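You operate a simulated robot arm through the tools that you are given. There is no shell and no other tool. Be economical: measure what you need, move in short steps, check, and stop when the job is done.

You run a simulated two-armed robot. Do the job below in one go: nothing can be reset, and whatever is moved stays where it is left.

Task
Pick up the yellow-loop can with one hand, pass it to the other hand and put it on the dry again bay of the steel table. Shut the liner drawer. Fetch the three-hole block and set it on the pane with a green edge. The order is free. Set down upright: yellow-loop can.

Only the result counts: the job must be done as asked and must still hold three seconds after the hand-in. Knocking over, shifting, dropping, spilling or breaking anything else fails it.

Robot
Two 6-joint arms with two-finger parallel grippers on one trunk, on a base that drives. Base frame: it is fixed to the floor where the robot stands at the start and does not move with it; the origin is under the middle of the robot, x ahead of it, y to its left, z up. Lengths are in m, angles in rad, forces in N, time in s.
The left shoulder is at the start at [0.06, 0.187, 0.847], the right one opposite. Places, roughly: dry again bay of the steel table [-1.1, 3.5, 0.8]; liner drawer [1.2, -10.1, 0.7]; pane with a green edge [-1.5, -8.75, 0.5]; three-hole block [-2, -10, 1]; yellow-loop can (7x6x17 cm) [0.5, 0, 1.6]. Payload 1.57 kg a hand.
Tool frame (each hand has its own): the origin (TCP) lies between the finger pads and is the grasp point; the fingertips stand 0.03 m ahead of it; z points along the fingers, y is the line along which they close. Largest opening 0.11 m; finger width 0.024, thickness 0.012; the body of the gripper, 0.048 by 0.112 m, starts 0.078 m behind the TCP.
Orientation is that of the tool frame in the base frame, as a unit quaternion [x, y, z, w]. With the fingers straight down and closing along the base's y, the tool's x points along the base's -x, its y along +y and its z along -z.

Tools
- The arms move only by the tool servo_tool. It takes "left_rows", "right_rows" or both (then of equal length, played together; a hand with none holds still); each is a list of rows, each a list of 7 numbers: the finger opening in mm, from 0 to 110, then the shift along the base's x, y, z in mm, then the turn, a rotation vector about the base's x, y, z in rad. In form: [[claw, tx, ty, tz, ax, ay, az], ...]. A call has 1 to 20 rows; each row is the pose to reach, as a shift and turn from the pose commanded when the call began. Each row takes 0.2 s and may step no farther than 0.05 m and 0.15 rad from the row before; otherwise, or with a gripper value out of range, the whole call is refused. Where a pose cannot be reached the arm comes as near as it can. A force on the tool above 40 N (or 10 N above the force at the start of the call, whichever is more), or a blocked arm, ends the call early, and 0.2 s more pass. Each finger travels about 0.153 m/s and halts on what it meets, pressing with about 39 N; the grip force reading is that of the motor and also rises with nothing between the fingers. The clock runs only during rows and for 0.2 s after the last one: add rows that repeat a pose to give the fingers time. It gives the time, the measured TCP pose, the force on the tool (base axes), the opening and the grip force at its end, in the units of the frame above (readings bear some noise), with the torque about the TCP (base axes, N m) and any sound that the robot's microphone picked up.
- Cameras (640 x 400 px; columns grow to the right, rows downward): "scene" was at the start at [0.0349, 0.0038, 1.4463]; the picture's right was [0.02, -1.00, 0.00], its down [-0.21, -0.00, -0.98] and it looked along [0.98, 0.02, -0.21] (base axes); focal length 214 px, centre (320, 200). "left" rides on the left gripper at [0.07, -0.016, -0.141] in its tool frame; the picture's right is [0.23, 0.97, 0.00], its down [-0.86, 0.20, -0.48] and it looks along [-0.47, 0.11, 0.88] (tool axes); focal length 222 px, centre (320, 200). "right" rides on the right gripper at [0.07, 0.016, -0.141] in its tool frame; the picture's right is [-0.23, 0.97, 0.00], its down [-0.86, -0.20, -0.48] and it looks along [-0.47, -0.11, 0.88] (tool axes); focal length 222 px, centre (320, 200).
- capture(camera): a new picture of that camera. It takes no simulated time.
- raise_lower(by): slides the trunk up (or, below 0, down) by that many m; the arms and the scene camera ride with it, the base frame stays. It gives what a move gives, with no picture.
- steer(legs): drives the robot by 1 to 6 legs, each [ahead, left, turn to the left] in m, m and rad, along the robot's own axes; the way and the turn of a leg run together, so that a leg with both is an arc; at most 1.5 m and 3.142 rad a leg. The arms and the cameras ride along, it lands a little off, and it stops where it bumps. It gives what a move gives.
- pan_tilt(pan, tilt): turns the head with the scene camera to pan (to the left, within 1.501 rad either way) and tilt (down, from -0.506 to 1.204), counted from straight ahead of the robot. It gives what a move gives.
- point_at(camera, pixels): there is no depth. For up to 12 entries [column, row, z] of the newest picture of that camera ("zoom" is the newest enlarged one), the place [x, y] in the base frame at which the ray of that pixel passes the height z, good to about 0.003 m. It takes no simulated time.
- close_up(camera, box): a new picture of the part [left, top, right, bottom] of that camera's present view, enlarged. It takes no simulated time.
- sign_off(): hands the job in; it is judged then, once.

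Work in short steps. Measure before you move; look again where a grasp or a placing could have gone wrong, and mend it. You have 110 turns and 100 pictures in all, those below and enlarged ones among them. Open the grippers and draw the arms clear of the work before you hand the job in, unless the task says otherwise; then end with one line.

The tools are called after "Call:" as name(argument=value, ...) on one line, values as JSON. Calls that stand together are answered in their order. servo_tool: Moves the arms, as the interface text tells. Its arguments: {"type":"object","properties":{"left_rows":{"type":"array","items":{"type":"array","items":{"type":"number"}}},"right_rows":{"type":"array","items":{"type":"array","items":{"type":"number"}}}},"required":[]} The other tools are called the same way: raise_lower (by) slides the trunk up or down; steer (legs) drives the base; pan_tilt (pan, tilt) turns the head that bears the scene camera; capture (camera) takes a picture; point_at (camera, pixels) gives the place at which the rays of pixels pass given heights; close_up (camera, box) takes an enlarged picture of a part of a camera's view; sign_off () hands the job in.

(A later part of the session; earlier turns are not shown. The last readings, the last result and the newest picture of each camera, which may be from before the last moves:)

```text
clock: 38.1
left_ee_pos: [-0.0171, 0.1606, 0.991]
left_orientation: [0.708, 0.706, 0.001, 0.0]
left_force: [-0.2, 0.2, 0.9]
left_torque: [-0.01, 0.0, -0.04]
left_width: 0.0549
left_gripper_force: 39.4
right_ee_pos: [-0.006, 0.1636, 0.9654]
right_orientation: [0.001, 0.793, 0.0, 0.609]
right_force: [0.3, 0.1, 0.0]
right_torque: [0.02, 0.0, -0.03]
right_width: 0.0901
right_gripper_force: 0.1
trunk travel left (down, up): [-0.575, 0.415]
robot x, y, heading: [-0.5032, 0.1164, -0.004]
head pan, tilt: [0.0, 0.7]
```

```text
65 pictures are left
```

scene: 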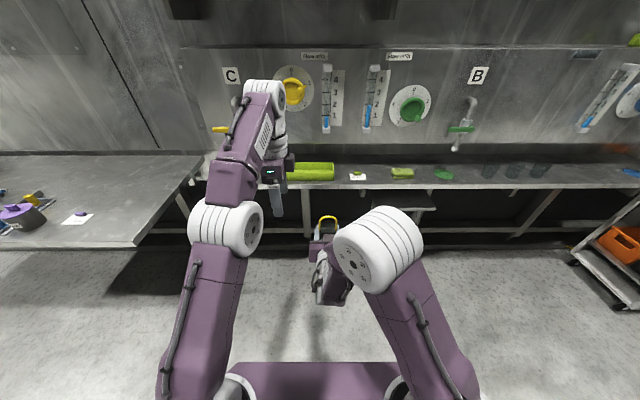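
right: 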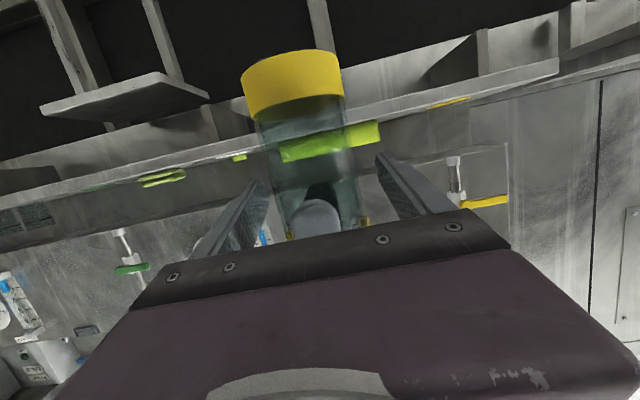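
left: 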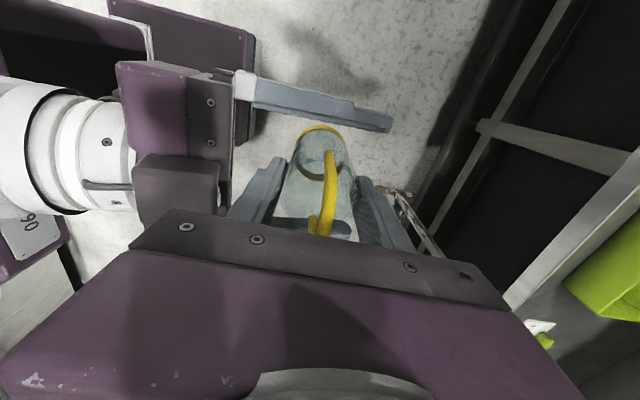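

The left hand holds the can with no sliding. I move the left hand ahead 80 mm along x so the can leaves the right fingers.

Call:
servo_tool(left_rows=[[40, 10, 0, 0, 0, 0, 0], [40, 20, 0, 0, 0, 0, 0], [40, 32, 0, 0, 0, 0, 0], [40, 44, 0, 0, 0, 0, 0], [40, 56, 0, 0, 0, 0, 0], [40, 68, 0, 0, 0, 0, 0], [40, 80, 0, 0, 0, 0, 0], [40, 80, 0, 0, 0, 0, 0]])

Call:
capture(camera="right")

```text
clock: 39.9
left_ee_pos: [0.0467, 0.1666, 0.9837]
left_orientation: [0.708, 0.706, 0.001, 0.0]
left_force: [0.9, 0.2, 0.7]
left_torque: [-0.01, 0.01, 0.01]
left_width: 0.0548
left_gripper_force: 38.9
left hand out of reach, approached as far as the arm can: row 6, 7, 8
right_ee_pos: [-0.006, 0.1629, 0.9649]
right_orientation: [0.001, 0.794, 0.0, 0.608]
right_force: [-1.0, -0.2, 0.6]
right_torque: [0.04, -0.01, 0.01]
right_width: 0.09
right_gripper_force: 0.1
trunk travel left (down, up): [-0.575, 0.415]
robot x, y, heading: [-0.5061, 0.1195, -0.004]
head pan, tilt: [0.0, 0.7]
```

```text
64 pictures are left
```

right: 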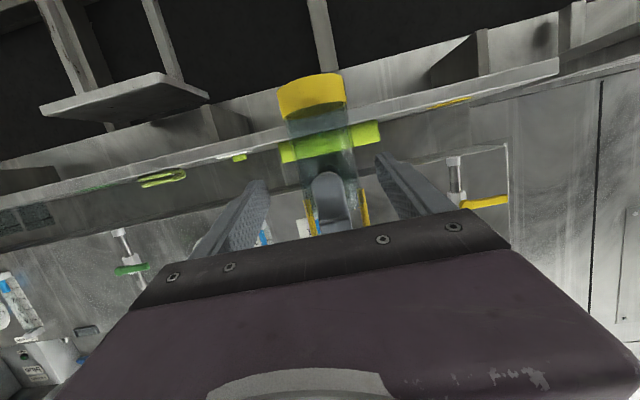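

The can is almost out of the right fingers (overlap ~1 cm in x). I draw the right hand back in x in small steps.

Call:
servo_tool(right_rows=[[90, -10, 0, 0, 0, 0, 0], [90, -20, 0, 0, 0, 0, 0], [90, -30, 0, 0, 0, 0, 0], [90, -40, 0, 5, 0, 0, 0], [90, -40, 0, 5, 0, 0, 0]])

Call:
capture(camera="right")

```text
clock: 41.1
left_ee_pos: [0.047, 0.1681, 0.9846]
left_orientation: [0.708, 0.706, 0.0, 0.0]
left_force: [0.5, -0.3, 0.2]
left_torque: [-0.02, -0.01, 0.01]
left_width: 0.0549
left_gripper_force: 39.2
right_ee_pos: [-0.0441, 0.1628, 0.9716]
right_orientation: [0.001, 0.793, 0.001, 0.609]
right_force: [-0.3, -0.7, 0.0]
right_torque: [0.0, 0.0, 0.0]
right_width: 0.09
right_gripper_force: 0.1
trunk travel left (down, up): [-0.575, 0.415]
robot x, y, heading: [-0.5044, 0.1165, -0.007]
head pan, tilt: [0.0, 0.7]
```

```text
63 pictures are left
```

right: 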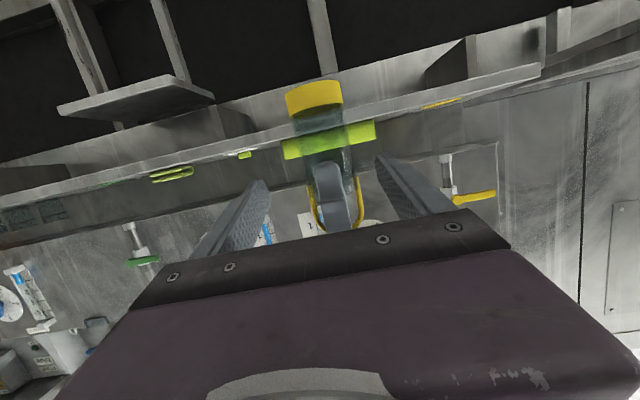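

Free. I swing the right hand to the right and point it down again, and draw the can in nearer the robot with the left hand.

Call:
servo_tool(right_rows=[[90, 0, -30, 0, 0, 0, 0], [90, 0, -65, 0, 0, 0, 0], [90, 0, -100, 0, 0, 0, 0], [90, 0, -140, 0, 0, 0, 0], [90, 0, -180, 0, 0, 0, 0], [90, -10, -190, 5, 0, 0.131, 0], [90, -20, -200, 10, 0, 0.262, 0], [90, -30, -205, 15, 0, 0.393, 0], [90, -40, -210, 20, 0, 0.524, 0], [90, -50, -210, 25, 0, 0.655, 0], [90, -60, -210, 28, 0, 0.785, 0], [90, -70, -210, 28, 0, 0.916, 0], [90, -80, -210, 28, 0, 1.047, 0], [90, -90, -210, 28, 0, 1.178, 0], [90, -100, -210, 28, 0, 1.309, 0], [90, -100, -210, 28, 0, 1.309, 0]], left_rows=[[40, 0, 0, 0, 0, 0, 0], [40, 0, 0, 0, 0, 0, 0], [40, 0, 0, 0, 0, 0, 0], [40, 0, 0, 0, 0, 0, 0], [40, 0, 0, 0, 0, 0, 0], [40, -12, 8, 2, 0, 0, 0], [40, -24, 16, 4, 0, 0, 0], [40, -36, 24, 6, 0, 0, 0], [40, -48, 32, 8, 0, 0, 0], [40, -60, 40, 10, 0, 0, 0], [40, -72, 48, 12, 0, 0, 0], [40, -84, 56, 14, 0, 0, 0], [40, -96, 64, 16, 0, 0, 0], [40, -108, 72, 18, 0, 0, 0], [40, -120, 80, 20, 0, 0, 0], [40, -120, 80, 20, 0, 0, 0]])

Call:
pan_tilt(pan=1.2, tilt=0.3)

Call:
capture(camera="scene")

```text
clock: 44.5
left_ee_pos: [-0.0743, 0.2463, 1.0038]
left_orientation: [0.708, 0.706, 0.0, -0.001]
left_force: [0.5, 0.3, -0.9]
left_torque: [0.0, -0.02, -0.01]
left_width: 0.0548
left_gripper_force: 38.9
right_ee_pos: [-0.1449, -0.0474, 1.0007]
right_orientation: [0.001, 1.0, 0.0, -0.001]
right_force: [0.7, 0.6, -0.9]
right_torque: [0.0, 0.02, 0.01]
right_width: 0.0902
right_gripper_force: 0.1
right hand out of reach, approached as far as the arm can: row 2, 3, 4, 5, 6, 7, 8, 10, 11, 12
trunk travel left (down, up): [-0.575, 0.415]
robot x, y, heading: [-0.5024, 0.1193, -0.003]
head pan, tilt: [0.0, 0.7]
```

```text
clock: 45.9
left_ee_pos: [-0.0732, 0.2462, 1.0049]
left_orientation: [0.708, 0.706, 0.001, -0.001]
left_force: [0.1, 0.3, -0.7]
left_torque: [-0.02, 0.0, -0.01]
left_width: 0.055
left_gripper_force: 39.4
right_ee_pos: [-0.144, -0.0477, 0.999]
right_orientation: [0.002, 1.0, -0.002, 0.0]
right_force: [0.7, -0.3, -0.3]
right_torque: [0.02, 0.01, 0.02]
right_width: 0.0901
right_gripper_force: 0.1
trunk travel left (down, up): [-0.575, 0.415]
robot x, y, heading: [-0.5066, 0.1177, -0.005]
head pan, tilt: [1.201, 0.3]
```

```text
62 pictures are left
```

scene: 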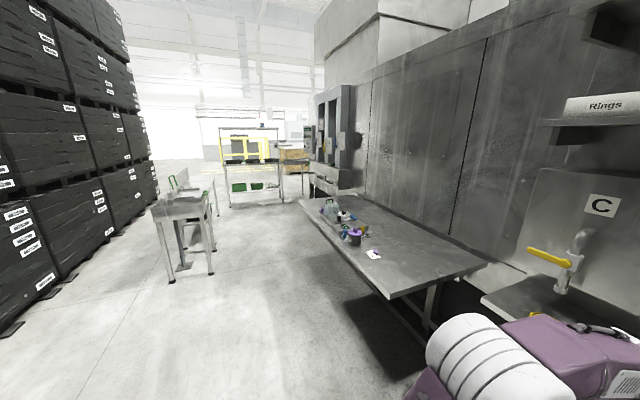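

The small steel table stands at (185,215), fitting [-1.1,3.5]. I turn left 90° and drive up to about y=2.2 with x≈-0.9, then look.

Call:
steer(legs=[[0, 0, 1.575], [1.2, 0.25, 0], [0.85, 0.2, 0]])

Call:
pan_tilt(pan=0.0, tilt=0.45)

Call:
capture(camera="scene")

Call:
capture(camera="left")

```text
clock: 60.0
left_ee_pos: [-1.0234, 2.5901, 1.0053]
left_orientation: [0.021, 1.0, 0.0, -0.001]
left_force: [0.8, 0.4, 0.3]
left_torque: [0.0, 0.0, -0.05]
left_width: 0.0549
left_gripper_force: 39.0
right_ee_pos: [-0.7328, 2.5078, 0.9993]
right_orientation: [-0.693, 0.721, -0.001, 0.001]
right_force: [1.1, 0.5, 0.0]
right_torque: [-0.04, -0.02, -0.02]
right_width: 0.0899
right_gripper_force: 0.0
trunk travel left (down, up): [-0.575, 0.415]
robot x, y, heading: [-0.9136, 2.1548, 1.526]
head pan, tilt: [1.201, 0.3]
```

```text
clock: 61.4
left_ee_pos: [-1.0253, 2.5899, 1.0047]
left_orientation: [0.021, 1.0, 0.0, -0.001]
left_force: [-1.0, 0.4, -0.6]
left_torque: [-0.01, -0.02, 0.02]
left_width: 0.0552
left_gripper_force: 39.3
right_ee_pos: [-0.7335, 2.5083, 0.9992]
right_orientation: [-0.693, 0.721, -0.001, 0.001]
right_force: [0.5, 0.9, -0.8]
right_torque: [0.0, 0.04, 0.0]
right_width: 0.0902
right_gripper_force: 0.1
trunk travel left (down, up): [-0.575, 0.415]
robot x, y, heading: [-0.9128, 2.1543, 1.53]
head pan, tilt: [0.0, 0.45]
```

```text
61 pictures are left
```

scene: 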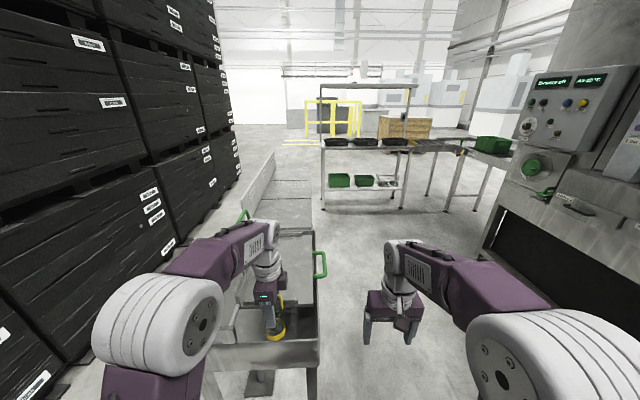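

```text
60 pictures are left
```

left: 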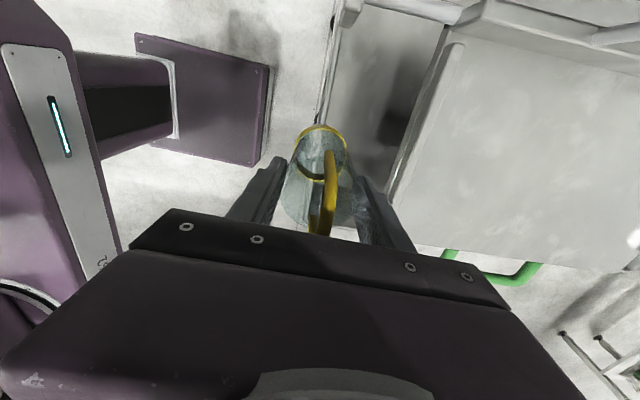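

The steel table lies ahead-left at (270,300) with a long extent behind. I zoom in to read its bays.

Call:
close_up(camera="scene", box=[160, 150, 360, 400])

Call:
point_at(camera="scene", pixels=[[320, 338, 0.8], [320, 232, 0.8], [280, 235, 0.8], [274, 180, 0.8], [308, 200, 0.8], [205, 345, 0.8]])

```text
1.60 times, centred on (260, 275) of scene
```

zoom: 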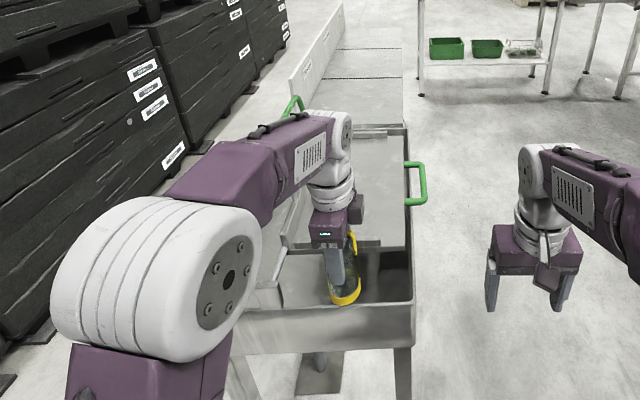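

```text
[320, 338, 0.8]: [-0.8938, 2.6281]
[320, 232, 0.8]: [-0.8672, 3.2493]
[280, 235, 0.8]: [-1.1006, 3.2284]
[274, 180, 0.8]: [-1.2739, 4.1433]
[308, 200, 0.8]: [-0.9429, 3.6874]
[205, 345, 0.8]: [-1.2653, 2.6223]
```

The green-handled cart (y 2.63–3.25) stands before the steel table proper, whose first bay lies at y≈3.3–3.7. I zoom on the sign panel and look right to find space to go around.

Call:
close_up(camera="scene", box=[230, 140, 330, 240])

Call:
pan_tilt(pan=-0.9, tilt=0.5)

Call:
capture(camera="scene")

```text
4.00 times, centred on (280, 190) of scene
```

zoom: 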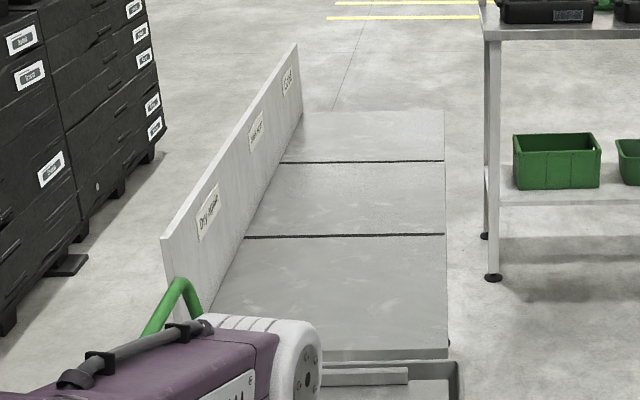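

```text
clock: 62.6
left_ee_pos: [-1.0248, 2.59, 1.0049]
left_orientation: [0.02, 1.0, 0.0, -0.001]
left_force: [-0.6, -0.1, -1.3]
left_torque: [0.01, -0.01, -0.01]
left_width: 0.0549
left_gripper_force: 38.9
right_ee_pos: [-0.7326, 2.511, 0.9992]
right_orientation: [-0.693, 0.72, -0.002, 0.001]
right_force: [0.0, -0.5, 0.0]
right_torque: [-0.02, -0.01, -0.05]
right_width: 0.0899
right_gripper_force: 0.0
trunk travel left (down, up): [-0.575, 0.415]
robot x, y, heading: [-0.9126, 2.1554, 1.531]
head pan, tilt: [-0.901, 0.499]
```

```text
57 pictures are left
```

scene: 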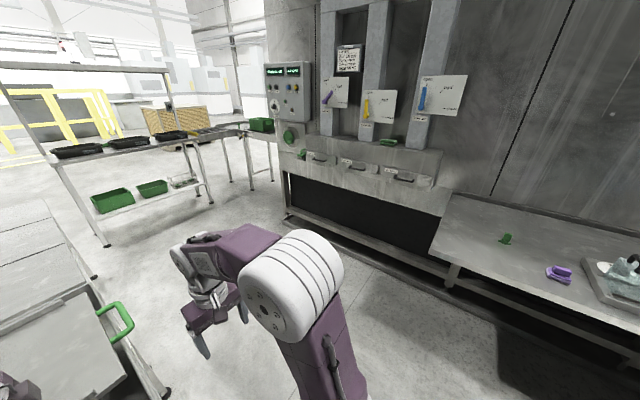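

The first bay reads "Dry again" (zoom 205,215), centred about (-1.1,3.5), and there is a free aisle on the right. I go around to its open side and face it.

Call:
steer(legs=[[0, -0.55, 0], [1.48, 0, 0], [0, 0, 1.61]])

Call:
pan_tilt(pan=0.1, tilt=0.6)

Call:
capture(camera="scene")

Call:
capture(camera="left")

```text
clock: 76.7
left_ee_pos: [-0.7507, 3.496, 1.0038]
left_orientation: [-0.707, 0.707, -0.001, -0.001]
left_force: [1.3, 0.4, -0.5]
left_torque: [-0.02, 0.0, -0.01]
left_width: 0.0548
left_gripper_force: 38.7
right_ee_pos: [-0.6818, 3.79, 1.0004]
right_orientation: [1.0, 0.0, 0.0, -0.001]
right_force: [0.6, 0.1, 0.5]
right_torque: [0.0, 0.0, 0.02]
right_width: 0.09
right_gripper_force: 0.1
trunk travel left (down, up): [-0.575, 0.415]
robot x, y, heading: [-0.3195, 3.6232, 3.141]
head pan, tilt: [-0.901, 0.499]
```

```text
clock: 77.9
left_ee_pos: [-0.7497, 3.4953, 1.0053]
left_orientation: [-0.707, 0.707, -0.001, 0.0]
left_force: [0.1, 0.0, -0.7]
left_torque: [0.0, 0.02, -0.03]
left_width: 0.0551
left_gripper_force: 38.6
right_ee_pos: [-0.6803, 3.7889, 0.9992]
right_orientation: [1.0, 0.0, 0.0, 0.0]
right_force: [0.3, 0.2, 0.1]
right_torque: [0.04, -0.04, 0.01]
right_width: 0.0898
right_gripper_force: 0.1
trunk travel left (down, up): [-0.575, 0.415]
robot x, y, heading: [-0.3172, 3.6247, 3.14]
head pan, tilt: [0.099, 0.6]
```

```text
56 pictures are left
```

scene: 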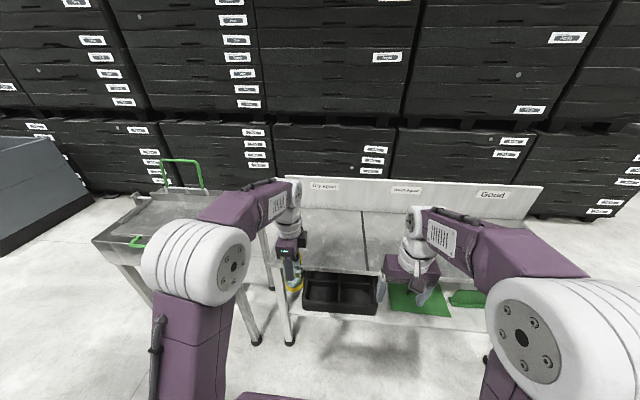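

```text
55 pictures are left
```

left: 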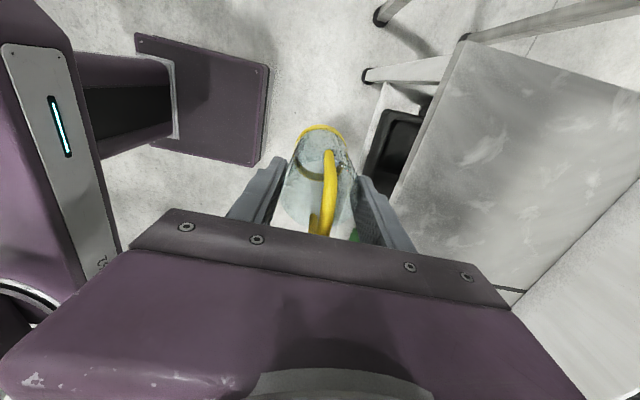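

Bay "Dry again" is directly ahead of the left hand. I measure its near edge, corner and divider at z=0.8.

Call:
point_at(camera="left", pixels=[[463, 42, 0.8], [395, 220, 0.8], [512, 288, 0.8], [640, 95, 0.8], [630, 205, 0.8], [322, 128, 0.9], [322, 128, 0.88]])

Call:
point_at(camera="scene", pixels=[[345, 272, 0.8], [362, 214, 0.8], [369, 262, 0.8], [345, 272, 0.85], [310, 200, 0.8]])

Call:
close_up(camera="scene", box=[240, 160, 440, 320])

```text
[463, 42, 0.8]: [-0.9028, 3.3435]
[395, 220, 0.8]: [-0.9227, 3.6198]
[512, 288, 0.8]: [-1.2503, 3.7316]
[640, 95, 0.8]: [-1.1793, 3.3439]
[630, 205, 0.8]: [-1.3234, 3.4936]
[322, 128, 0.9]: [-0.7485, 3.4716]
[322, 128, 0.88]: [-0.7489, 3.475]
```

```text
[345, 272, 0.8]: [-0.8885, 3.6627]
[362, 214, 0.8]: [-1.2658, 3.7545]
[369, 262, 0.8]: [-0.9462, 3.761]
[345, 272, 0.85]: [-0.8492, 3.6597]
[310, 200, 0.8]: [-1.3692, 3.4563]
```

```text
2.50 times, centred on (340, 240) of scene
```

zoom: 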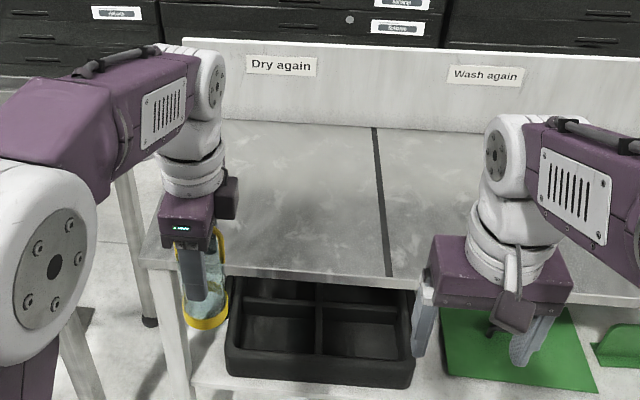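

The bay spans x −0.91…−1.3, y 3.34…3.74. I drive ahead 0.2 m and slightly right, then measure the can.

Call:
steer(legs=[[0.2, -0.04, 0]])

Call:
servo_tool(left_rows=[[40, -20, 0, 0, 0, 0, 0], [40, -40, 0, 0, 0, 0, 0], [40, -60, 0, 0, 0, 0, 0], [40, -80, 0, 0, 0, 0, 0], [40, -100, 0, -5, 0, 0, 0], [40, -100, 0, -10, 0, 0, 0]])

Call:
capture(camera="left")

Call:
close_up(camera="scene", box=[220, 140, 420, 300])

```text
clock: 79.6
left_ee_pos: [-0.9531, 3.5377, 1.005]
left_orientation: [-0.706, 0.708, 0.0, -0.001]
left_force: [0.4, -0.9, -0.7]
left_torque: [0.02, -0.04, 0.03]
left_width: 0.0552
left_gripper_force: 38.8
right_ee_pos: [-0.8836, 3.8327, 0.9989]
right_orientation: [1.0, -0.001, -0.001, -0.001]
right_force: [-0.4, -0.2, -0.1]
right_torque: [-0.04, 0.01, -0.02]
right_width: 0.0897
right_gripper_force: 0.0
trunk travel left (down, up): [-0.575, 0.415]
robot x, y, heading: [-0.5197, 3.6673, 3.14]
head pan, tilt: [0.099, 0.6]
```

```text
clock: 81.0
left_ee_pos: [-1.0537, 3.5367, 0.9963]
left_orientation: [-0.706, 0.708, 0.0, -0.001]
left_force: [-0.1, 0.3, -0.2]
left_torque: [0.01, 0.02, 0.01]
left_width: 0.0551
left_gripper_force: 39.3
right_ee_pos: [-0.8832, 3.833, 1.0006]
right_orientation: [1.0, -0.001, 0.0, -0.001]
right_force: [-0.1, 0.5, 0.7]
right_torque: [-0.04, 0.03, 0.0]
right_width: 0.0899
right_gripper_force: 0.0
trunk travel left (down, up): [-0.575, 0.415]
robot x, y, heading: [-0.5237, 3.6689, 3.136]
head pan, tilt: [0.099, 0.6]
```

```text
53 pictures are left
```

left: 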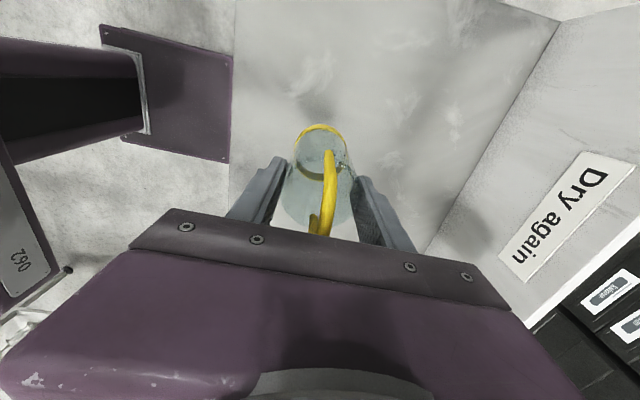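

```text
2.50 times, centred on (320, 220) of scene
```

zoom: 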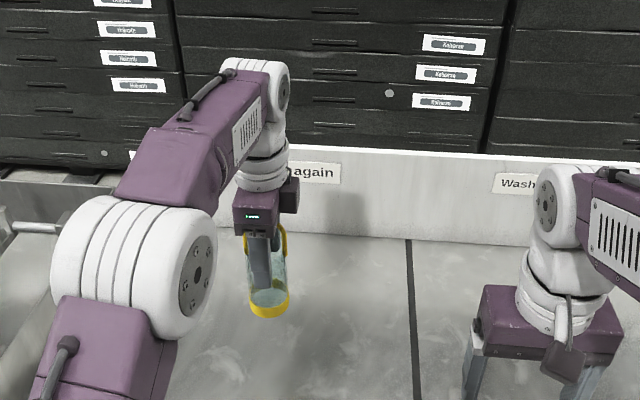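

The can hangs upright over the bay, base at roughly z 0.89–0.90. I lower 70 mm, then look at forces.

Call:
servo_tool(left_rows=[[40, 0, 0, -15, 0, 0, 0], [40, 0, 0, -30, 0, 0, 0], [40, 0, 0, -45, 0, 0, 0], [40, 0, 0, -60, 0, 0, 0], [40, 0, 0, -70, 0, 0, 0], [40, 0, 0, -70, 0, 0, 0]])

Call:
close_up(camera="scene", box=[250, 190, 350, 270])

```text
clock: 82.4
left_ee_pos: [-1.0523, 3.5384, 0.925]
left_orientation: [-0.706, 0.708, 0.0, -0.001]
left_force: [0.0, 0.8, -0.7]
left_torque: [0.0, -0.01, -0.02]
left_width: 0.055
left_gripper_force: 39.1
right_ee_pos: [-0.8834, 3.8322, 0.9983]
right_orientation: [1.0, -0.001, 0.0, -0.001]
right_force: [-0.3, -1.1, 0.1]
right_torque: [0.01, 0.02, 0.0]
right_width: 0.09
right_gripper_force: 0.0
trunk travel left (down, up): [-0.575, 0.415]
robot x, y, heading: [-0.5197, 3.6676, 3.138]
head pan, tilt: [0.099, 0.6]
```

```text
5.00 times, centred on (300, 230) of scene
```

zoom: 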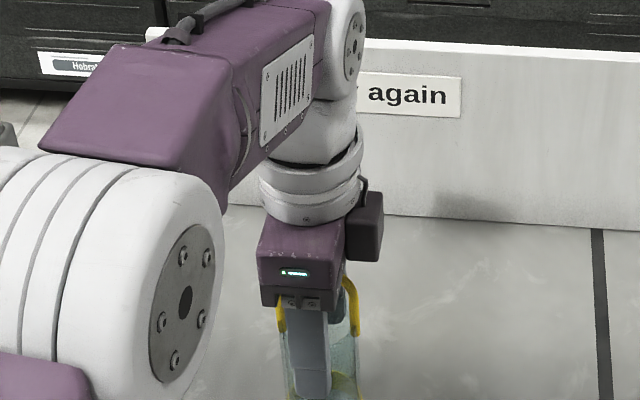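

No contact yet. I go down in 3 mm rows and stop on contact.

Call:
servo_tool(left_rows=[[40, 0, 0, -3, 0, 0, 0], [40, 0, 0, -6, 0, 0, 0], [40, 0, 0, -9, 0, 0, 0], [40, 0, 0, -12, 0, 0, 0], [40, 0, 0, -15, 0, 0, 0]])

Call:
close_up(camera="scene", box=[250, 210, 350, 290])

```text
clock: 83.6
left_ee_pos: [-1.0533, 3.5362, 0.9113]
left_orientation: [-0.706, 0.708, 0.0, 0.0]
left_force: [-0.2, 0.1, -0.6]
left_torque: [0.03, 0.0, 0.02]
left_width: 0.0552
left_gripper_force: 38.9
right_ee_pos: [-0.8838, 3.8325, 1.0]
right_orientation: [1.0, 0.0, 0.001, -0.001]
right_force: [1.3, -0.3, -0.2]
right_torque: [-0.03, -0.01, 0.0]
right_width: 0.09
right_gripper_force: 0.1
trunk travel left (down, up): [-0.575, 0.415]
robot x, y, heading: [-0.5209, 3.6679, 3.143]
head pan, tilt: [0.099, 0.6]
```

```text
5.00 times, centred on (300, 250) of scene
```

zoom: 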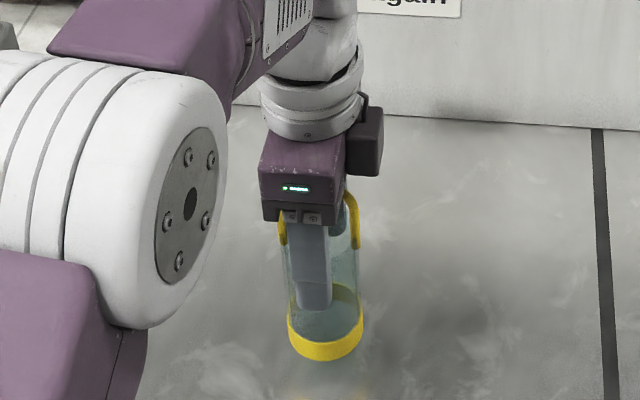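

The base's reflection shows a gap of about 14 mm left. I keep going down in 2 mm rows.

Call:
servo_tool(left_rows=[[40, 0, 0, -3, 0, 0, 0], [40, 0, 0, -6, 0, 0, 0], [40, 0, 0, -8, 0, 0, 0], [40, 0, 0, -10, 0, 0, 0]])

Call:
close_up(camera="scene", box=[250, 210, 350, 290])

```text
clock: 84.6
left_ee_pos: [-1.052, 3.5379, 0.8984]
left_orientation: [-0.707, 0.708, -0.001, 0.0]
left_force: [0.0, 0.6, -1.2]
left_torque: [0.01, 0.01, 0.0]
left_width: 0.0548
left_gripper_force: 38.9
right_ee_pos: [-0.8828, 3.8332, 0.9993]
right_orientation: [1.0, -0.001, 0.0, -0.001]
right_force: [0.0, 0.1, 0.8]
right_torque: [-0.02, 0.02, -0.03]
right_width: 0.0902
right_gripper_force: 0.1
trunk travel left (down, up): [-0.575, 0.415]
robot x, y, heading: [-0.5225, 3.6651, 3.142]
head pan, tilt: [0.099, 0.6]
```

```text
5.00 times, centred on (300, 250) of scene
```

zoom: 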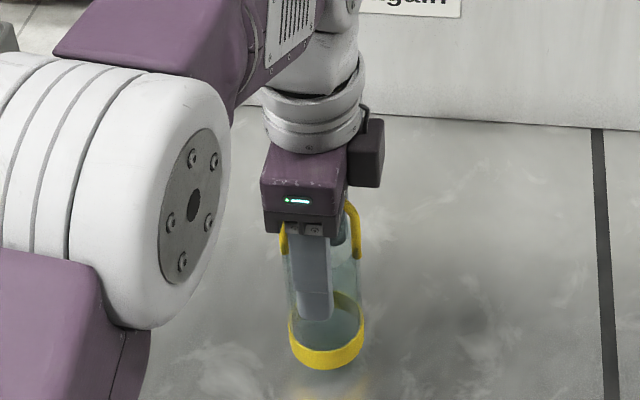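

Gap now about 8 mm. I go on in 1.5 mm rows.

Call:
servo_tool(left_rows=[[40, 0, 0, -2, 0, 0, 0], [40, 0, 0, -4, 0, 0, 0], [40, 0, 0, -5.5, 0, 0, 0], [40, 0, 0, -7, 0, 0, 0], [40, 0, 0, -8, 0, 0, 0]])

Call:
close_up(camera="scene", box=[250, 210, 350, 290])

```text
clock: 85.8
left_ee_pos: [-1.0548, 3.538, 0.8917]
left_orientation: [-0.706, 0.708, 0.0, -0.001]
left_force: [-0.3, -0.1, -0.9]
left_torque: [0.01, -0.01, 0.02]
left_width: 0.0548
left_gripper_force: 39.3
right_ee_pos: [-0.884, 3.832, 0.999]
right_orientation: [1.0, -0.001, 0.0, -0.001]
right_force: [-0.2, -0.7, 0.3]
right_torque: [-0.02, 0.02, -0.03]
right_width: 0.0898
right_gripper_force: 0.0
trunk travel left (down, up): [-0.575, 0.415]
robot x, y, heading: [-0.5238, 3.6695, 3.137]
head pan, tilt: [0.099, 0.6]
```

```text
5.00 times, centred on (300, 250) of scene
```

zoom: 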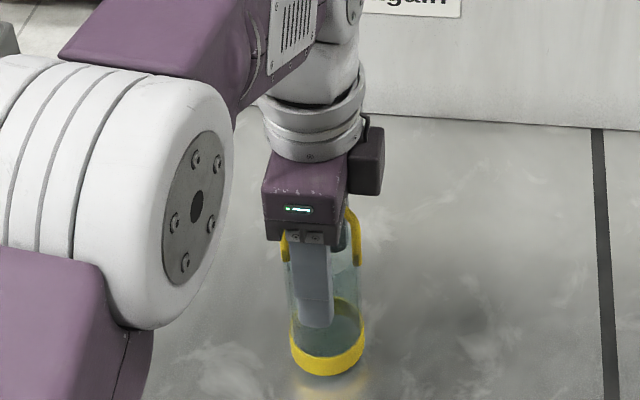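

A slight gap remains; I lower another 4 mm in 1 mm rows and read the force.

Call:
servo_tool(left_rows=[[40, 0, 0, -1, 0, 0, 0], [40, 0, 0, -2, 0, 0, 0], [40, 0, 0, -3, 0, 0, 0], [40, 0, 0, -4, 0, 0, 0]])

```text
clock: 86.8
left_ee_pos: [-1.0533, 3.5391, 0.8887]
left_orientation: [-0.706, 0.708, -0.001, -0.001]
left_force: [0.8, -0.1, -1.2]
left_torque: [-0.01, 0.02, -0.02]
left_width: 0.0549
left_gripper_force: 39.0
right_ee_pos: [-0.8826, 3.8319, 0.9996]
right_orientation: [1.0, -0.001, 0.0, 0.0]
right_force: [0.0, 0.2, -0.6]
right_torque: [-0.01, 0.04, 0.01]
right_width: 0.0899
right_gripper_force: 0.1
trunk travel left (down, up): [-0.575, 0.415]
robot x, y, heading: [-0.5211, 3.666, 3.136]
head pan, tilt: [0.099, 0.6]
```

No contact force yet; 4 mm more in 1 mm rows with a look.

Call:
servo_tool(left_rows=[[40, 0, 0, -1, 0, 0, 0], [40, 0, 0, -2, 0, 0, 0], [40, 0, 0, -3, 0, 0, 0], [40, 0, 0, -4, 0, 0, 0]])

Call:
close_up(camera="scene", box=[280, 240, 340, 290])

```text
clock: 87.8
left_ee_pos: [-1.0529, 3.539, 0.884]
left_orientation: [-0.706, 0.708, -0.001, 0.0]
left_force: [0.1, 0.1, -0.8]
left_torque: [0.02, -0.01, -0.03]
left_width: 0.055
left_gripper_force: 38.9
right_ee_pos: [-0.8824, 3.832, 0.9994]
right_orientation: [1.0, 0.0, 0.001, -0.001]
right_force: [-0.5, -0.7, -0.3]
right_torque: [-0.02, -0.01, -0.01]
right_width: 0.0899
right_gripper_force: 0.0
trunk travel left (down, up): [-0.575, 0.415]
robot x, y, heading: [-0.5216, 3.6659, 3.144]
head pan, tilt: [0.099, 0.6]
```

```text
8.00 times, centred on (310, 265) of scene
```

zoom: 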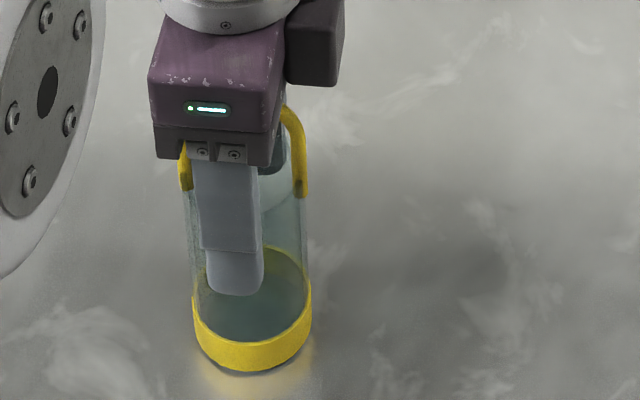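

Almost touching. I lower 3 mm more and read the force.

Call:
servo_tool(left_rows=[[40, 0, 0, -1, 0, 0, 0], [40, 0, 0, -2, 0, 0, 0], [40, 0, 0, -3, 0, 0, 0]])

```text
clock: 88.6
left_ee_pos: [-1.0523, 3.538, 0.8831]
left_orientation: [-0.706, 0.708, 0.001, -0.003]
left_force: [-2.4, 0.3, 16.1]
left_torque: [0.12, 0.1, -0.01]
left_width: 0.0551
left_gripper_force: 39.0
right_ee_pos: [-0.8805, 3.8335, 0.9999]
right_orientation: [1.0, -0.001, -0.001, 0.001]
right_force: [0.3, 0.2, 0.2]
right_torque: [0.0, 0.03, 0.01]
right_width: 0.09
right_gripper_force: 0.2
trunk travel left (down, up): [-0.575, 0.415]
robot x, y, heading: [-0.5247, 3.6685, 3.139]
head pan, tilt: [0.099, 0.6]
```

Contact (16 N). I ease up 1.5 mm, open to 75 mm, and check.

Call:
servo_tool(left_rows=[[40, 0, 0, 1.5, 0, 0, 0], [60, 0, 0, 1.5, 0, 0, 0], [75, 0, 0, 1.5, 0, 0, 0], [75, 0, 0, 1.5, 0, 0, 0]])

Call:
capture(camera="left")

```text
clock: 89.6
left_ee_pos: [-1.0526, 3.5366, 0.8813]
left_orientation: [-0.706, 0.708, -0.001, -0.001]
left_force: [0.9, -0.1, 0.1]
left_torque: [0.0, -0.01, -0.01]
left_width: 0.0753
left_gripper_force: 0.2
right_ee_pos: [-0.8829, 3.8316, 0.9986]
right_orientation: [1.0, -0.001, 0.0, -0.001]
right_force: [0.3, 0.1, 0.5]
right_torque: [0.03, 0.01, -0.02]
right_width: 0.09
right_gripper_force: 0.1
trunk travel left (down, up): [-0.575, 0.415]
robot x, y, heading: [-0.5214, 3.6618, 3.14]
head pan, tilt: [0.099, 0.6]
```

```text
46 pictures are left
```

left: 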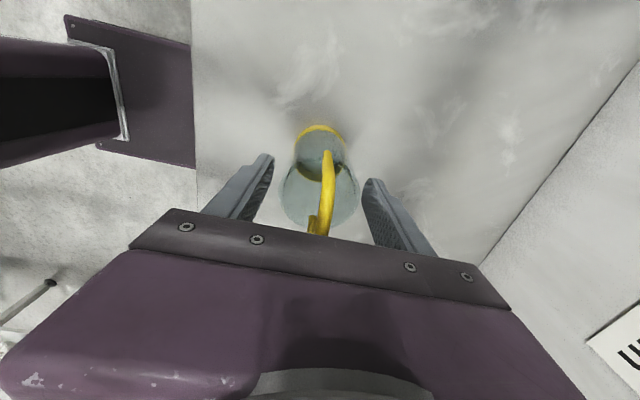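

Released and standing, with fingers clear on both sides. I lift the hand straight up 150 mm.

Call:
servo_tool(left_rows=[[75, 0, 0, 15, 0, 0, 0], [75, 0, 0, 30, 0, 0, 0], [75, 0, 0, 45, 0, 0, 0], [75, 0, 0, 60, 0, 0, 0], [75, 0, 0, 80, 0, 0, 0], [75, 0, 0, 100, 0, 0, 0], [75, 0, 0, 120, 0, 0, 0], [75, 30, 0, 120, 0, 0, 0], [75, 60, 0, 120, 0, 0, 0], [75, 100, 0, 120, 0, 0, 0]])

Call:
capture(camera="scene")

```text
clock: 91.8
left_ee_pos: [-0.9501, 3.5384, 1.0031]
left_orientation: [-0.706, 0.708, 0.0, -0.001]
left_force: [-0.5, -0.7, 0.9]
left_torque: [0.0, 0.01, 0.01]
left_width: 0.0748
left_gripper_force: 0.0
right_ee_pos: [-0.8817, 3.8325, 1.001]
right_orientation: [1.0, -0.001, -0.002, -0.001]
right_force: [0.4, -0.6, 0.5]
right_torque: [0.02, 0.04, 0.0]
right_width: 0.0895
right_gripper_force: 0.0
trunk travel left (down, up): [-0.575, 0.415]
robot x, y, heading: [-0.5238, 3.67, 3.144]
head pan, tilt: [0.099, 0.6]
```

```text
45 pictures are left
```

scene: 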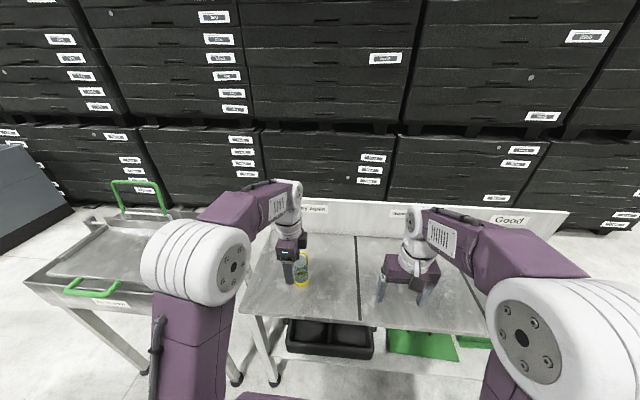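

The can stands upright in "Dry again" at (300,268). I back off, turn to face -y and check the heading before the long drive.

Call:
steer(legs=[[-0.25, 0, 0], [0, 0, 1.571]])

Call:
pan_tilt(pan=0.0, tilt=0.3)

Call:
capture(camera="scene")

```text
clock: 97.5
left_ee_pos: [-0.136, 3.2363, 1.003]
left_orientation: [1.0, 0.005, 0.001, 0.0]
left_force: [-0.9, -0.6, 0.6]
left_torque: [-0.02, -0.02, 0.03]
left_width: 0.075
left_gripper_force: 0.0
right_ee_pos: [-0.4321, 3.3023, 0.9989]
right_orientation: [0.704, 0.71, -0.001, -0.001]
right_force: [0.2, 0.3, -0.6]
right_torque: [0.02, -0.01, -0.01]
right_width: 0.09
right_gripper_force: 0.0
trunk travel left (down, up): [-0.575, 0.415]
robot x, y, heading: [-0.2694, 3.6652, -1.562]
head pan, tilt: [0.099, 0.6]
```

```text
clock: 98.2
left_ee_pos: [-0.1368, 3.2367, 1.0025]
left_orientation: [1.0, 0.003, 0.0, -0.001]
left_force: [0.0, 0.3, 0.0]
left_torque: [0.0, 0.02, 0.03]
left_width: 0.0748
left_gripper_force: 0.1
right_ee_pos: [-0.4326, 3.3022, 0.9992]
right_orientation: [0.704, 0.711, -0.001, -0.001]
right_force: [-0.2, 1.2, 0.1]
right_torque: [-0.01, 0.0, 0.0]
right_width: 0.0898
right_gripper_force: 0.1
trunk travel left (down, up): [-0.575, 0.415]
robot x, y, heading: [-0.2652, 3.6611, -1.565]
head pan, tilt: [0.0, 0.3]
```

```text
44 pictures are left
```

scene: 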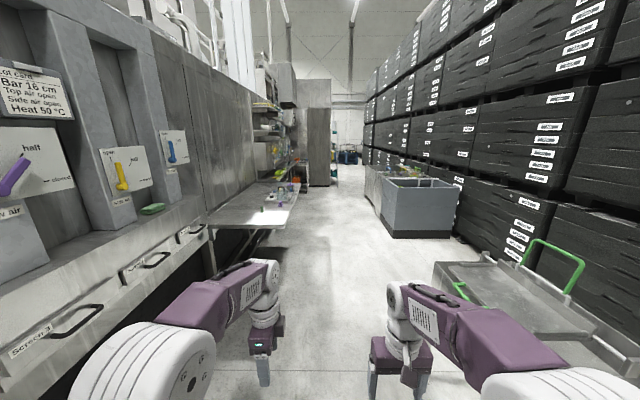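

I measure lane limits: table corner (208,225 at 0.8), grey bin's floor corners (381,215),(392,237), far cabinet foot (332,186).

Call:
point_at(camera="scene", pixels=[[280, 228, 0.8], [298, 182, 0.8], [392, 237, 0], [378, 213, 0], [331, 186, 0], [310, 186, 0], [438, 266, 0.8], [362, 166, 0]])

Call:
close_up(camera="scene", box=[240, 100, 480, 250])

```text
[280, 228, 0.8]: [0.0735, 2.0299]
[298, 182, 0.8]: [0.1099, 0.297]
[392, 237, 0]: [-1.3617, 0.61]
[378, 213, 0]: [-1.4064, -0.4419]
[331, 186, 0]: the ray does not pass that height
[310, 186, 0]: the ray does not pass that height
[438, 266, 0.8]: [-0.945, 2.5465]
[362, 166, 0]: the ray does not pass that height
```

```text
2.67 times, centred on (360, 175) of scene
```

zoom: 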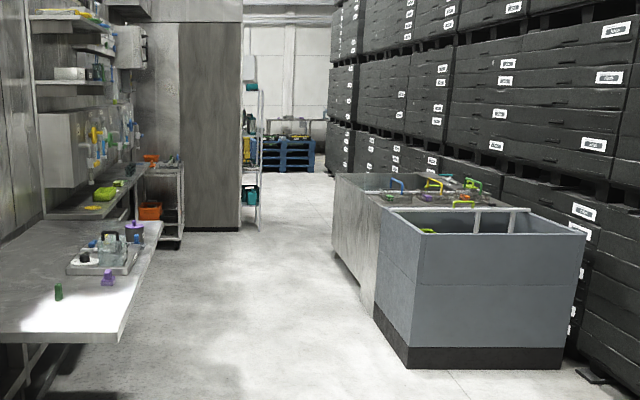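

The lane around x≈-0.5 is free (bins at x<-1.36, table edge at x>0.07). I drive down to about y=-1.7.

Call:
steer(legs=[[0.9, -0.2, 0], [1.5, -0.05, -0.006], [1.5, 0, 0], [1.5, 0, 0]])

Call:
capture(camera="scene")

Call:
point_at(camera="scene", pixels=[[300, 230, 0], [400, 230, 0], [300, 210, 0], [340, 210, 0]])

```text
refused: leg 2 is longer than a leg can be; nothing moved
```

```text
42 pictures are left
```

scene: 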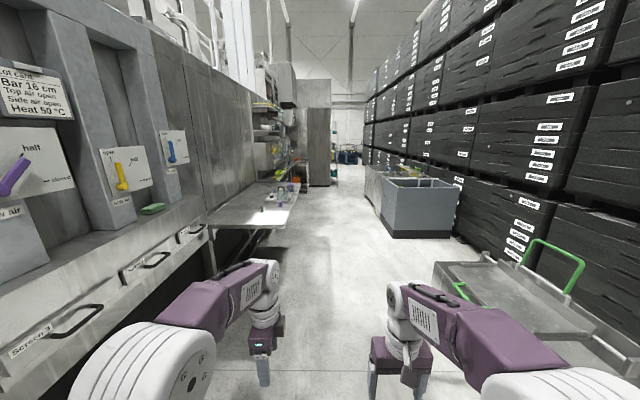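

```text
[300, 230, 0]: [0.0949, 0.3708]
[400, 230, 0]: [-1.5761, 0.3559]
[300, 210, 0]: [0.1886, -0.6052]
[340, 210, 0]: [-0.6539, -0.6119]
```

Leg 2 was too long; I repeat with shorter ones.

Call:
steer(legs=[[0.9, -0.22, 0], [1.5, 0, 0], [1.5, 0, 0], [1.5, 0, 0]])

Call:
capture(camera="scene")

Call:
point_at(camera="scene", pixels=[[300, 230, 0], [400, 230, 0], [300, 210, 0], [340, 210, 0]])

```text
clock: 124.3
left_ee_pos: [-0.1847, -2.1726, 1.0034]
left_orientation: [1.0, 0.029, 0.001, 0.001]
left_force: [-0.1, 0.6, 0.6]
left_torque: [-0.02, -0.03, 0.01]
left_width: 0.0752
left_gripper_force: 0.1
right_ee_pos: [-0.4826, -2.1222, 1.0]
right_orientation: [0.685, 0.728, -0.001, 0.0]
right_force: [0.8, -1.1, 0.4]
right_torque: [-0.01, -0.01, -0.03]
right_width: 0.0902
right_gripper_force: 0.1
trunk travel left (down, up): [-0.575, 0.415]
robot x, y, heading: [-0.3378, -1.7503, -1.508]
head pan, tilt: [0.0, 0.3]
```

```text
41 pictures are left
```

scene: 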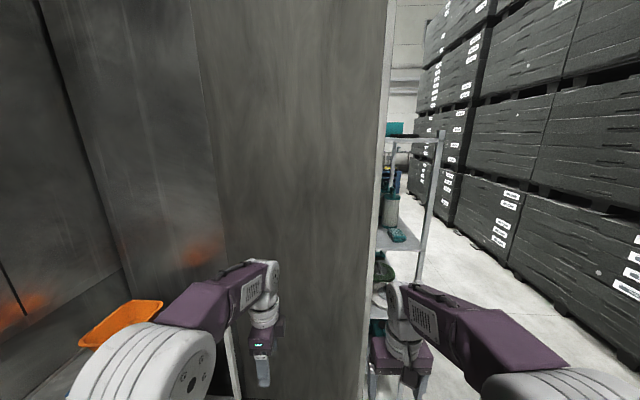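

```text
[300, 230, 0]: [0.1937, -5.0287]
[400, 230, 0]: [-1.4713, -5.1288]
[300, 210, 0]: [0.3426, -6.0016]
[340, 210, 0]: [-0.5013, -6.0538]
```

I have drifted toward a big cabinet straight ahead. I find the free lane: crate-rack foot (500,262), (640,330), rack leg (421,275), and cabinet edge (370,390).

Call:
point_at(camera="scene", pixels=[[500, 262, 0], [600, 318, 0], [421, 275, 0], [421, 275, 0.3], [365, 395, 0], [440, 222, 0]])

Call:
pan_tilt(pan=-0.6, tilt=0.6)

Call:
capture(camera="scene")

```text
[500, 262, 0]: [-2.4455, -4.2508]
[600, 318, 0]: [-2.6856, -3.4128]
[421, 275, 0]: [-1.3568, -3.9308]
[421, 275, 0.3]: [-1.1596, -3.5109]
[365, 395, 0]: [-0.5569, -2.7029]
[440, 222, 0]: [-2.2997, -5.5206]
```

```text
clock: 125.3
left_ee_pos: [-0.1846, -2.1722, 1.0027]
left_orientation: [1.0, 0.03, 0.001, 0.001]
left_force: [-0.2, 0.3, 0.3]
left_torque: [0.03, 0.0, 0.0]
left_width: 0.0747
left_gripper_force: 0.1
right_ee_pos: [-0.4832, -2.1223, 1.0007]
right_orientation: [0.685, 0.729, -0.001, 0.001]
right_force: [0.3, 0.2, 0.6]
right_torque: [0.0, -0.02, 0.02]
right_width: 0.0899
right_gripper_force: 0.1
trunk travel left (down, up): [-0.575, 0.415]
robot x, y, heading: [-0.3383, -1.7516, -1.51]
head pan, tilt: [-0.6, 0.6]
```

```text
40 pictures are left
```

scene: 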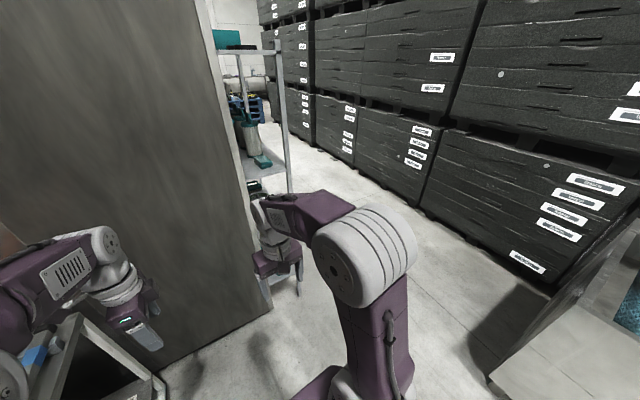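

I check the bin's end corner (490,382), cabinet foot (272,310), and rack leg foot (300,285) on the floor.

Call:
point_at(camera="scene", pixels=[[490, 382, 0], [271, 310, 0], [302, 282, 0], [292, 190, 0.6], [420, 210, 0], [548, 295, 0], [160, 375, 0.6]])

```text
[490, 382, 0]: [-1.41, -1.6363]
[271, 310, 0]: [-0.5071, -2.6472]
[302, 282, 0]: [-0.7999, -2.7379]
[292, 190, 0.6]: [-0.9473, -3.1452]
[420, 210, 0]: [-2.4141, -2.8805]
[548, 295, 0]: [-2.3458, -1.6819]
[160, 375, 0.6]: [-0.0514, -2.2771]
```

Cabinet front is y≈-2.65 out to x≈-0.5, rack to x≈-0.95, bins end at y≈-1.64, crates at x≈-2.4. I steer round through x≈-1.6 down to y≈-3.7.

Call:
steer(legs=[[0, -0.6, -0.06], [0.45, -0.32, 0], [0, -0.35, 0], [1.4, 0, 0]])

Call:
pan_tilt(pan=0.1, tilt=0.3)

Call:
capture(camera="scene")

```text
clock: 140.0
left_ee_pos: [-1.4851, -4.0513, 1.0031]
left_orientation: [1.0, 0.004, 0.001, 0.0]
left_force: [0.1, -0.5, -0.7]
left_torque: [0.02, -0.02, 0.02]
left_width: 0.075
left_gripper_force: 0.1
right_ee_pos: [-1.7808, -3.9858, 1.0001]
right_orientation: [0.705, 0.709, -0.001, -0.001]
right_force: [0.4, -0.2, 0.0]
right_torque: [0.01, 0.0, -0.01]
right_width: 0.0899
right_gripper_force: 0.1
trunk travel left (down, up): [-0.575, 0.415]
robot x, y, heading: [-1.6182, -3.6252, -1.564]
head pan, tilt: [-0.6, 0.6]
```

```text
clock: 141.0
left_ee_pos: [-1.4855, -4.0515, 1.0019]
left_orientation: [1.0, 0.004, 0.0, 0.0]
left_force: [0.7, -0.5, -0.9]
left_torque: [-0.03, -0.02, 0.01]
left_width: 0.0748
left_gripper_force: 0.0
right_ee_pos: [-1.7803, -3.9847, 0.9994]
right_orientation: [0.705, 0.709, 0.0, 0.0]
right_force: [0.4, -0.4, 0.9]
right_torque: [0.01, 0.0, -0.01]
right_width: 0.0901
right_gripper_force: 0.0
trunk travel left (down, up): [-0.575, 0.415]
robot x, y, heading: [-1.6201, -3.6231, -1.563]
head pan, tilt: [0.099, 0.3]
```

```text
39 pictures are left
```

scene: 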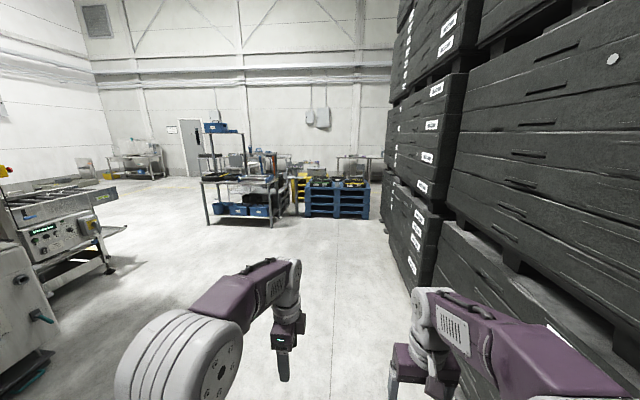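

Open hall ahead with a workbench (240,190) and blue pallets (335,195). I zoom in to make out the pane, block and drawer.

Call:
close_up(camera="scene", box=[180, 110, 400, 240])

Call:
point_at(camera="scene", pixels=[[307, 220, 0], [369, 220, 0], [210, 226, 0], [268, 226, 0], [410, 298, 0]])

```text
2.91 times, centred on (290, 175) of scene
```

zoom: 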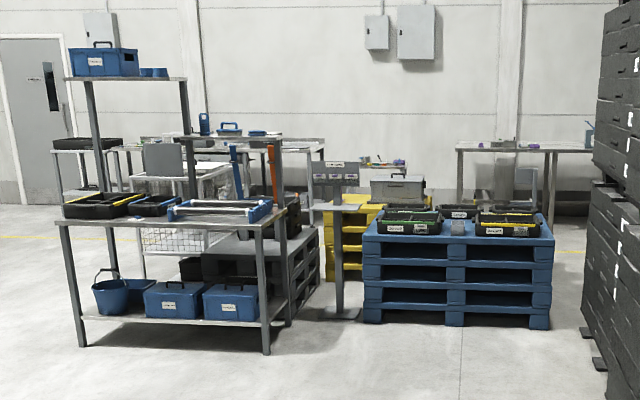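

```text
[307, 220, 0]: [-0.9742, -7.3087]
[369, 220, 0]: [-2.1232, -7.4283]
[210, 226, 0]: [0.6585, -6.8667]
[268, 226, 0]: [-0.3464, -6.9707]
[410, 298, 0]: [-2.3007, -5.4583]
```

The pane, block and drawer lie behind that group. I go ahead to y≈-5.1 and strafe left to x≈1.2 to look past the workbench's left side.

Call:
steer(legs=[[1.4, 0, 0], [0, 1.45, 0], [0, 1.4, 0]])

Call:
pan_tilt(pan=-0.1, tilt=0.3)

Call:
capture(camera="scene")

```text
clock: 159.2
left_ee_pos: [0.8983, -5.4071, 1.0058]
left_orientation: [0.998, 0.055, 0.011, -0.001]
left_force: [0.2, -0.4, 0.3]
left_torque: [0.08, -0.02, 0.0]
left_width: 0.075
left_gripper_force: 0.0
right_ee_pos: [0.5982, -5.3707, 0.9958]
right_orientation: [0.667, 0.745, 0.006, 0.007]
right_force: [0.1, -0.3, -0.8]
right_torque: [-0.05, -0.01, 0.01]
right_width: 0.0898
right_gripper_force: 0.0
trunk travel left (down, up): [-0.575, 0.415]
robot x, y, heading: [0.7397, -4.9941, -1.46]
head pan, tilt: [0.099, 0.3]
stopped in leg 3: the robot was blocked; the commanded pose is now the measured one
```

```text
clock: 159.9
left_ee_pos: [0.898, -5.4069, 1.0057]
left_orientation: [0.998, 0.056, 0.012, 0.0]
left_force: [0.6, 0.1, 0.4]
left_torque: [0.02, 0.01, -0.05]
left_width: 0.0751
left_gripper_force: 0.1
right_ee_pos: [0.5991, -5.372, 0.9956]
right_orientation: [0.667, 0.745, 0.007, 0.007]
right_force: [-0.5, -0.6, -0.8]
right_torque: [0.06, 0.02, 0.03]
right_width: 0.0901
right_gripper_force: 0.1
trunk travel left (down, up): [-0.575, 0.415]
robot x, y, heading: [0.7419, -4.9929, -1.46]
head pan, tilt: [-0.099, 0.3]
```

```text
37 pictures are left
```

scene: 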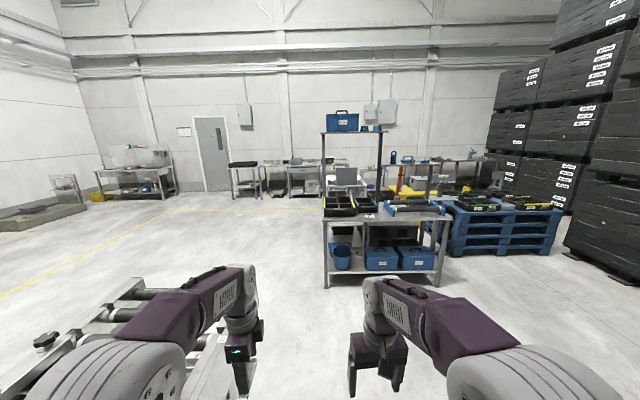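

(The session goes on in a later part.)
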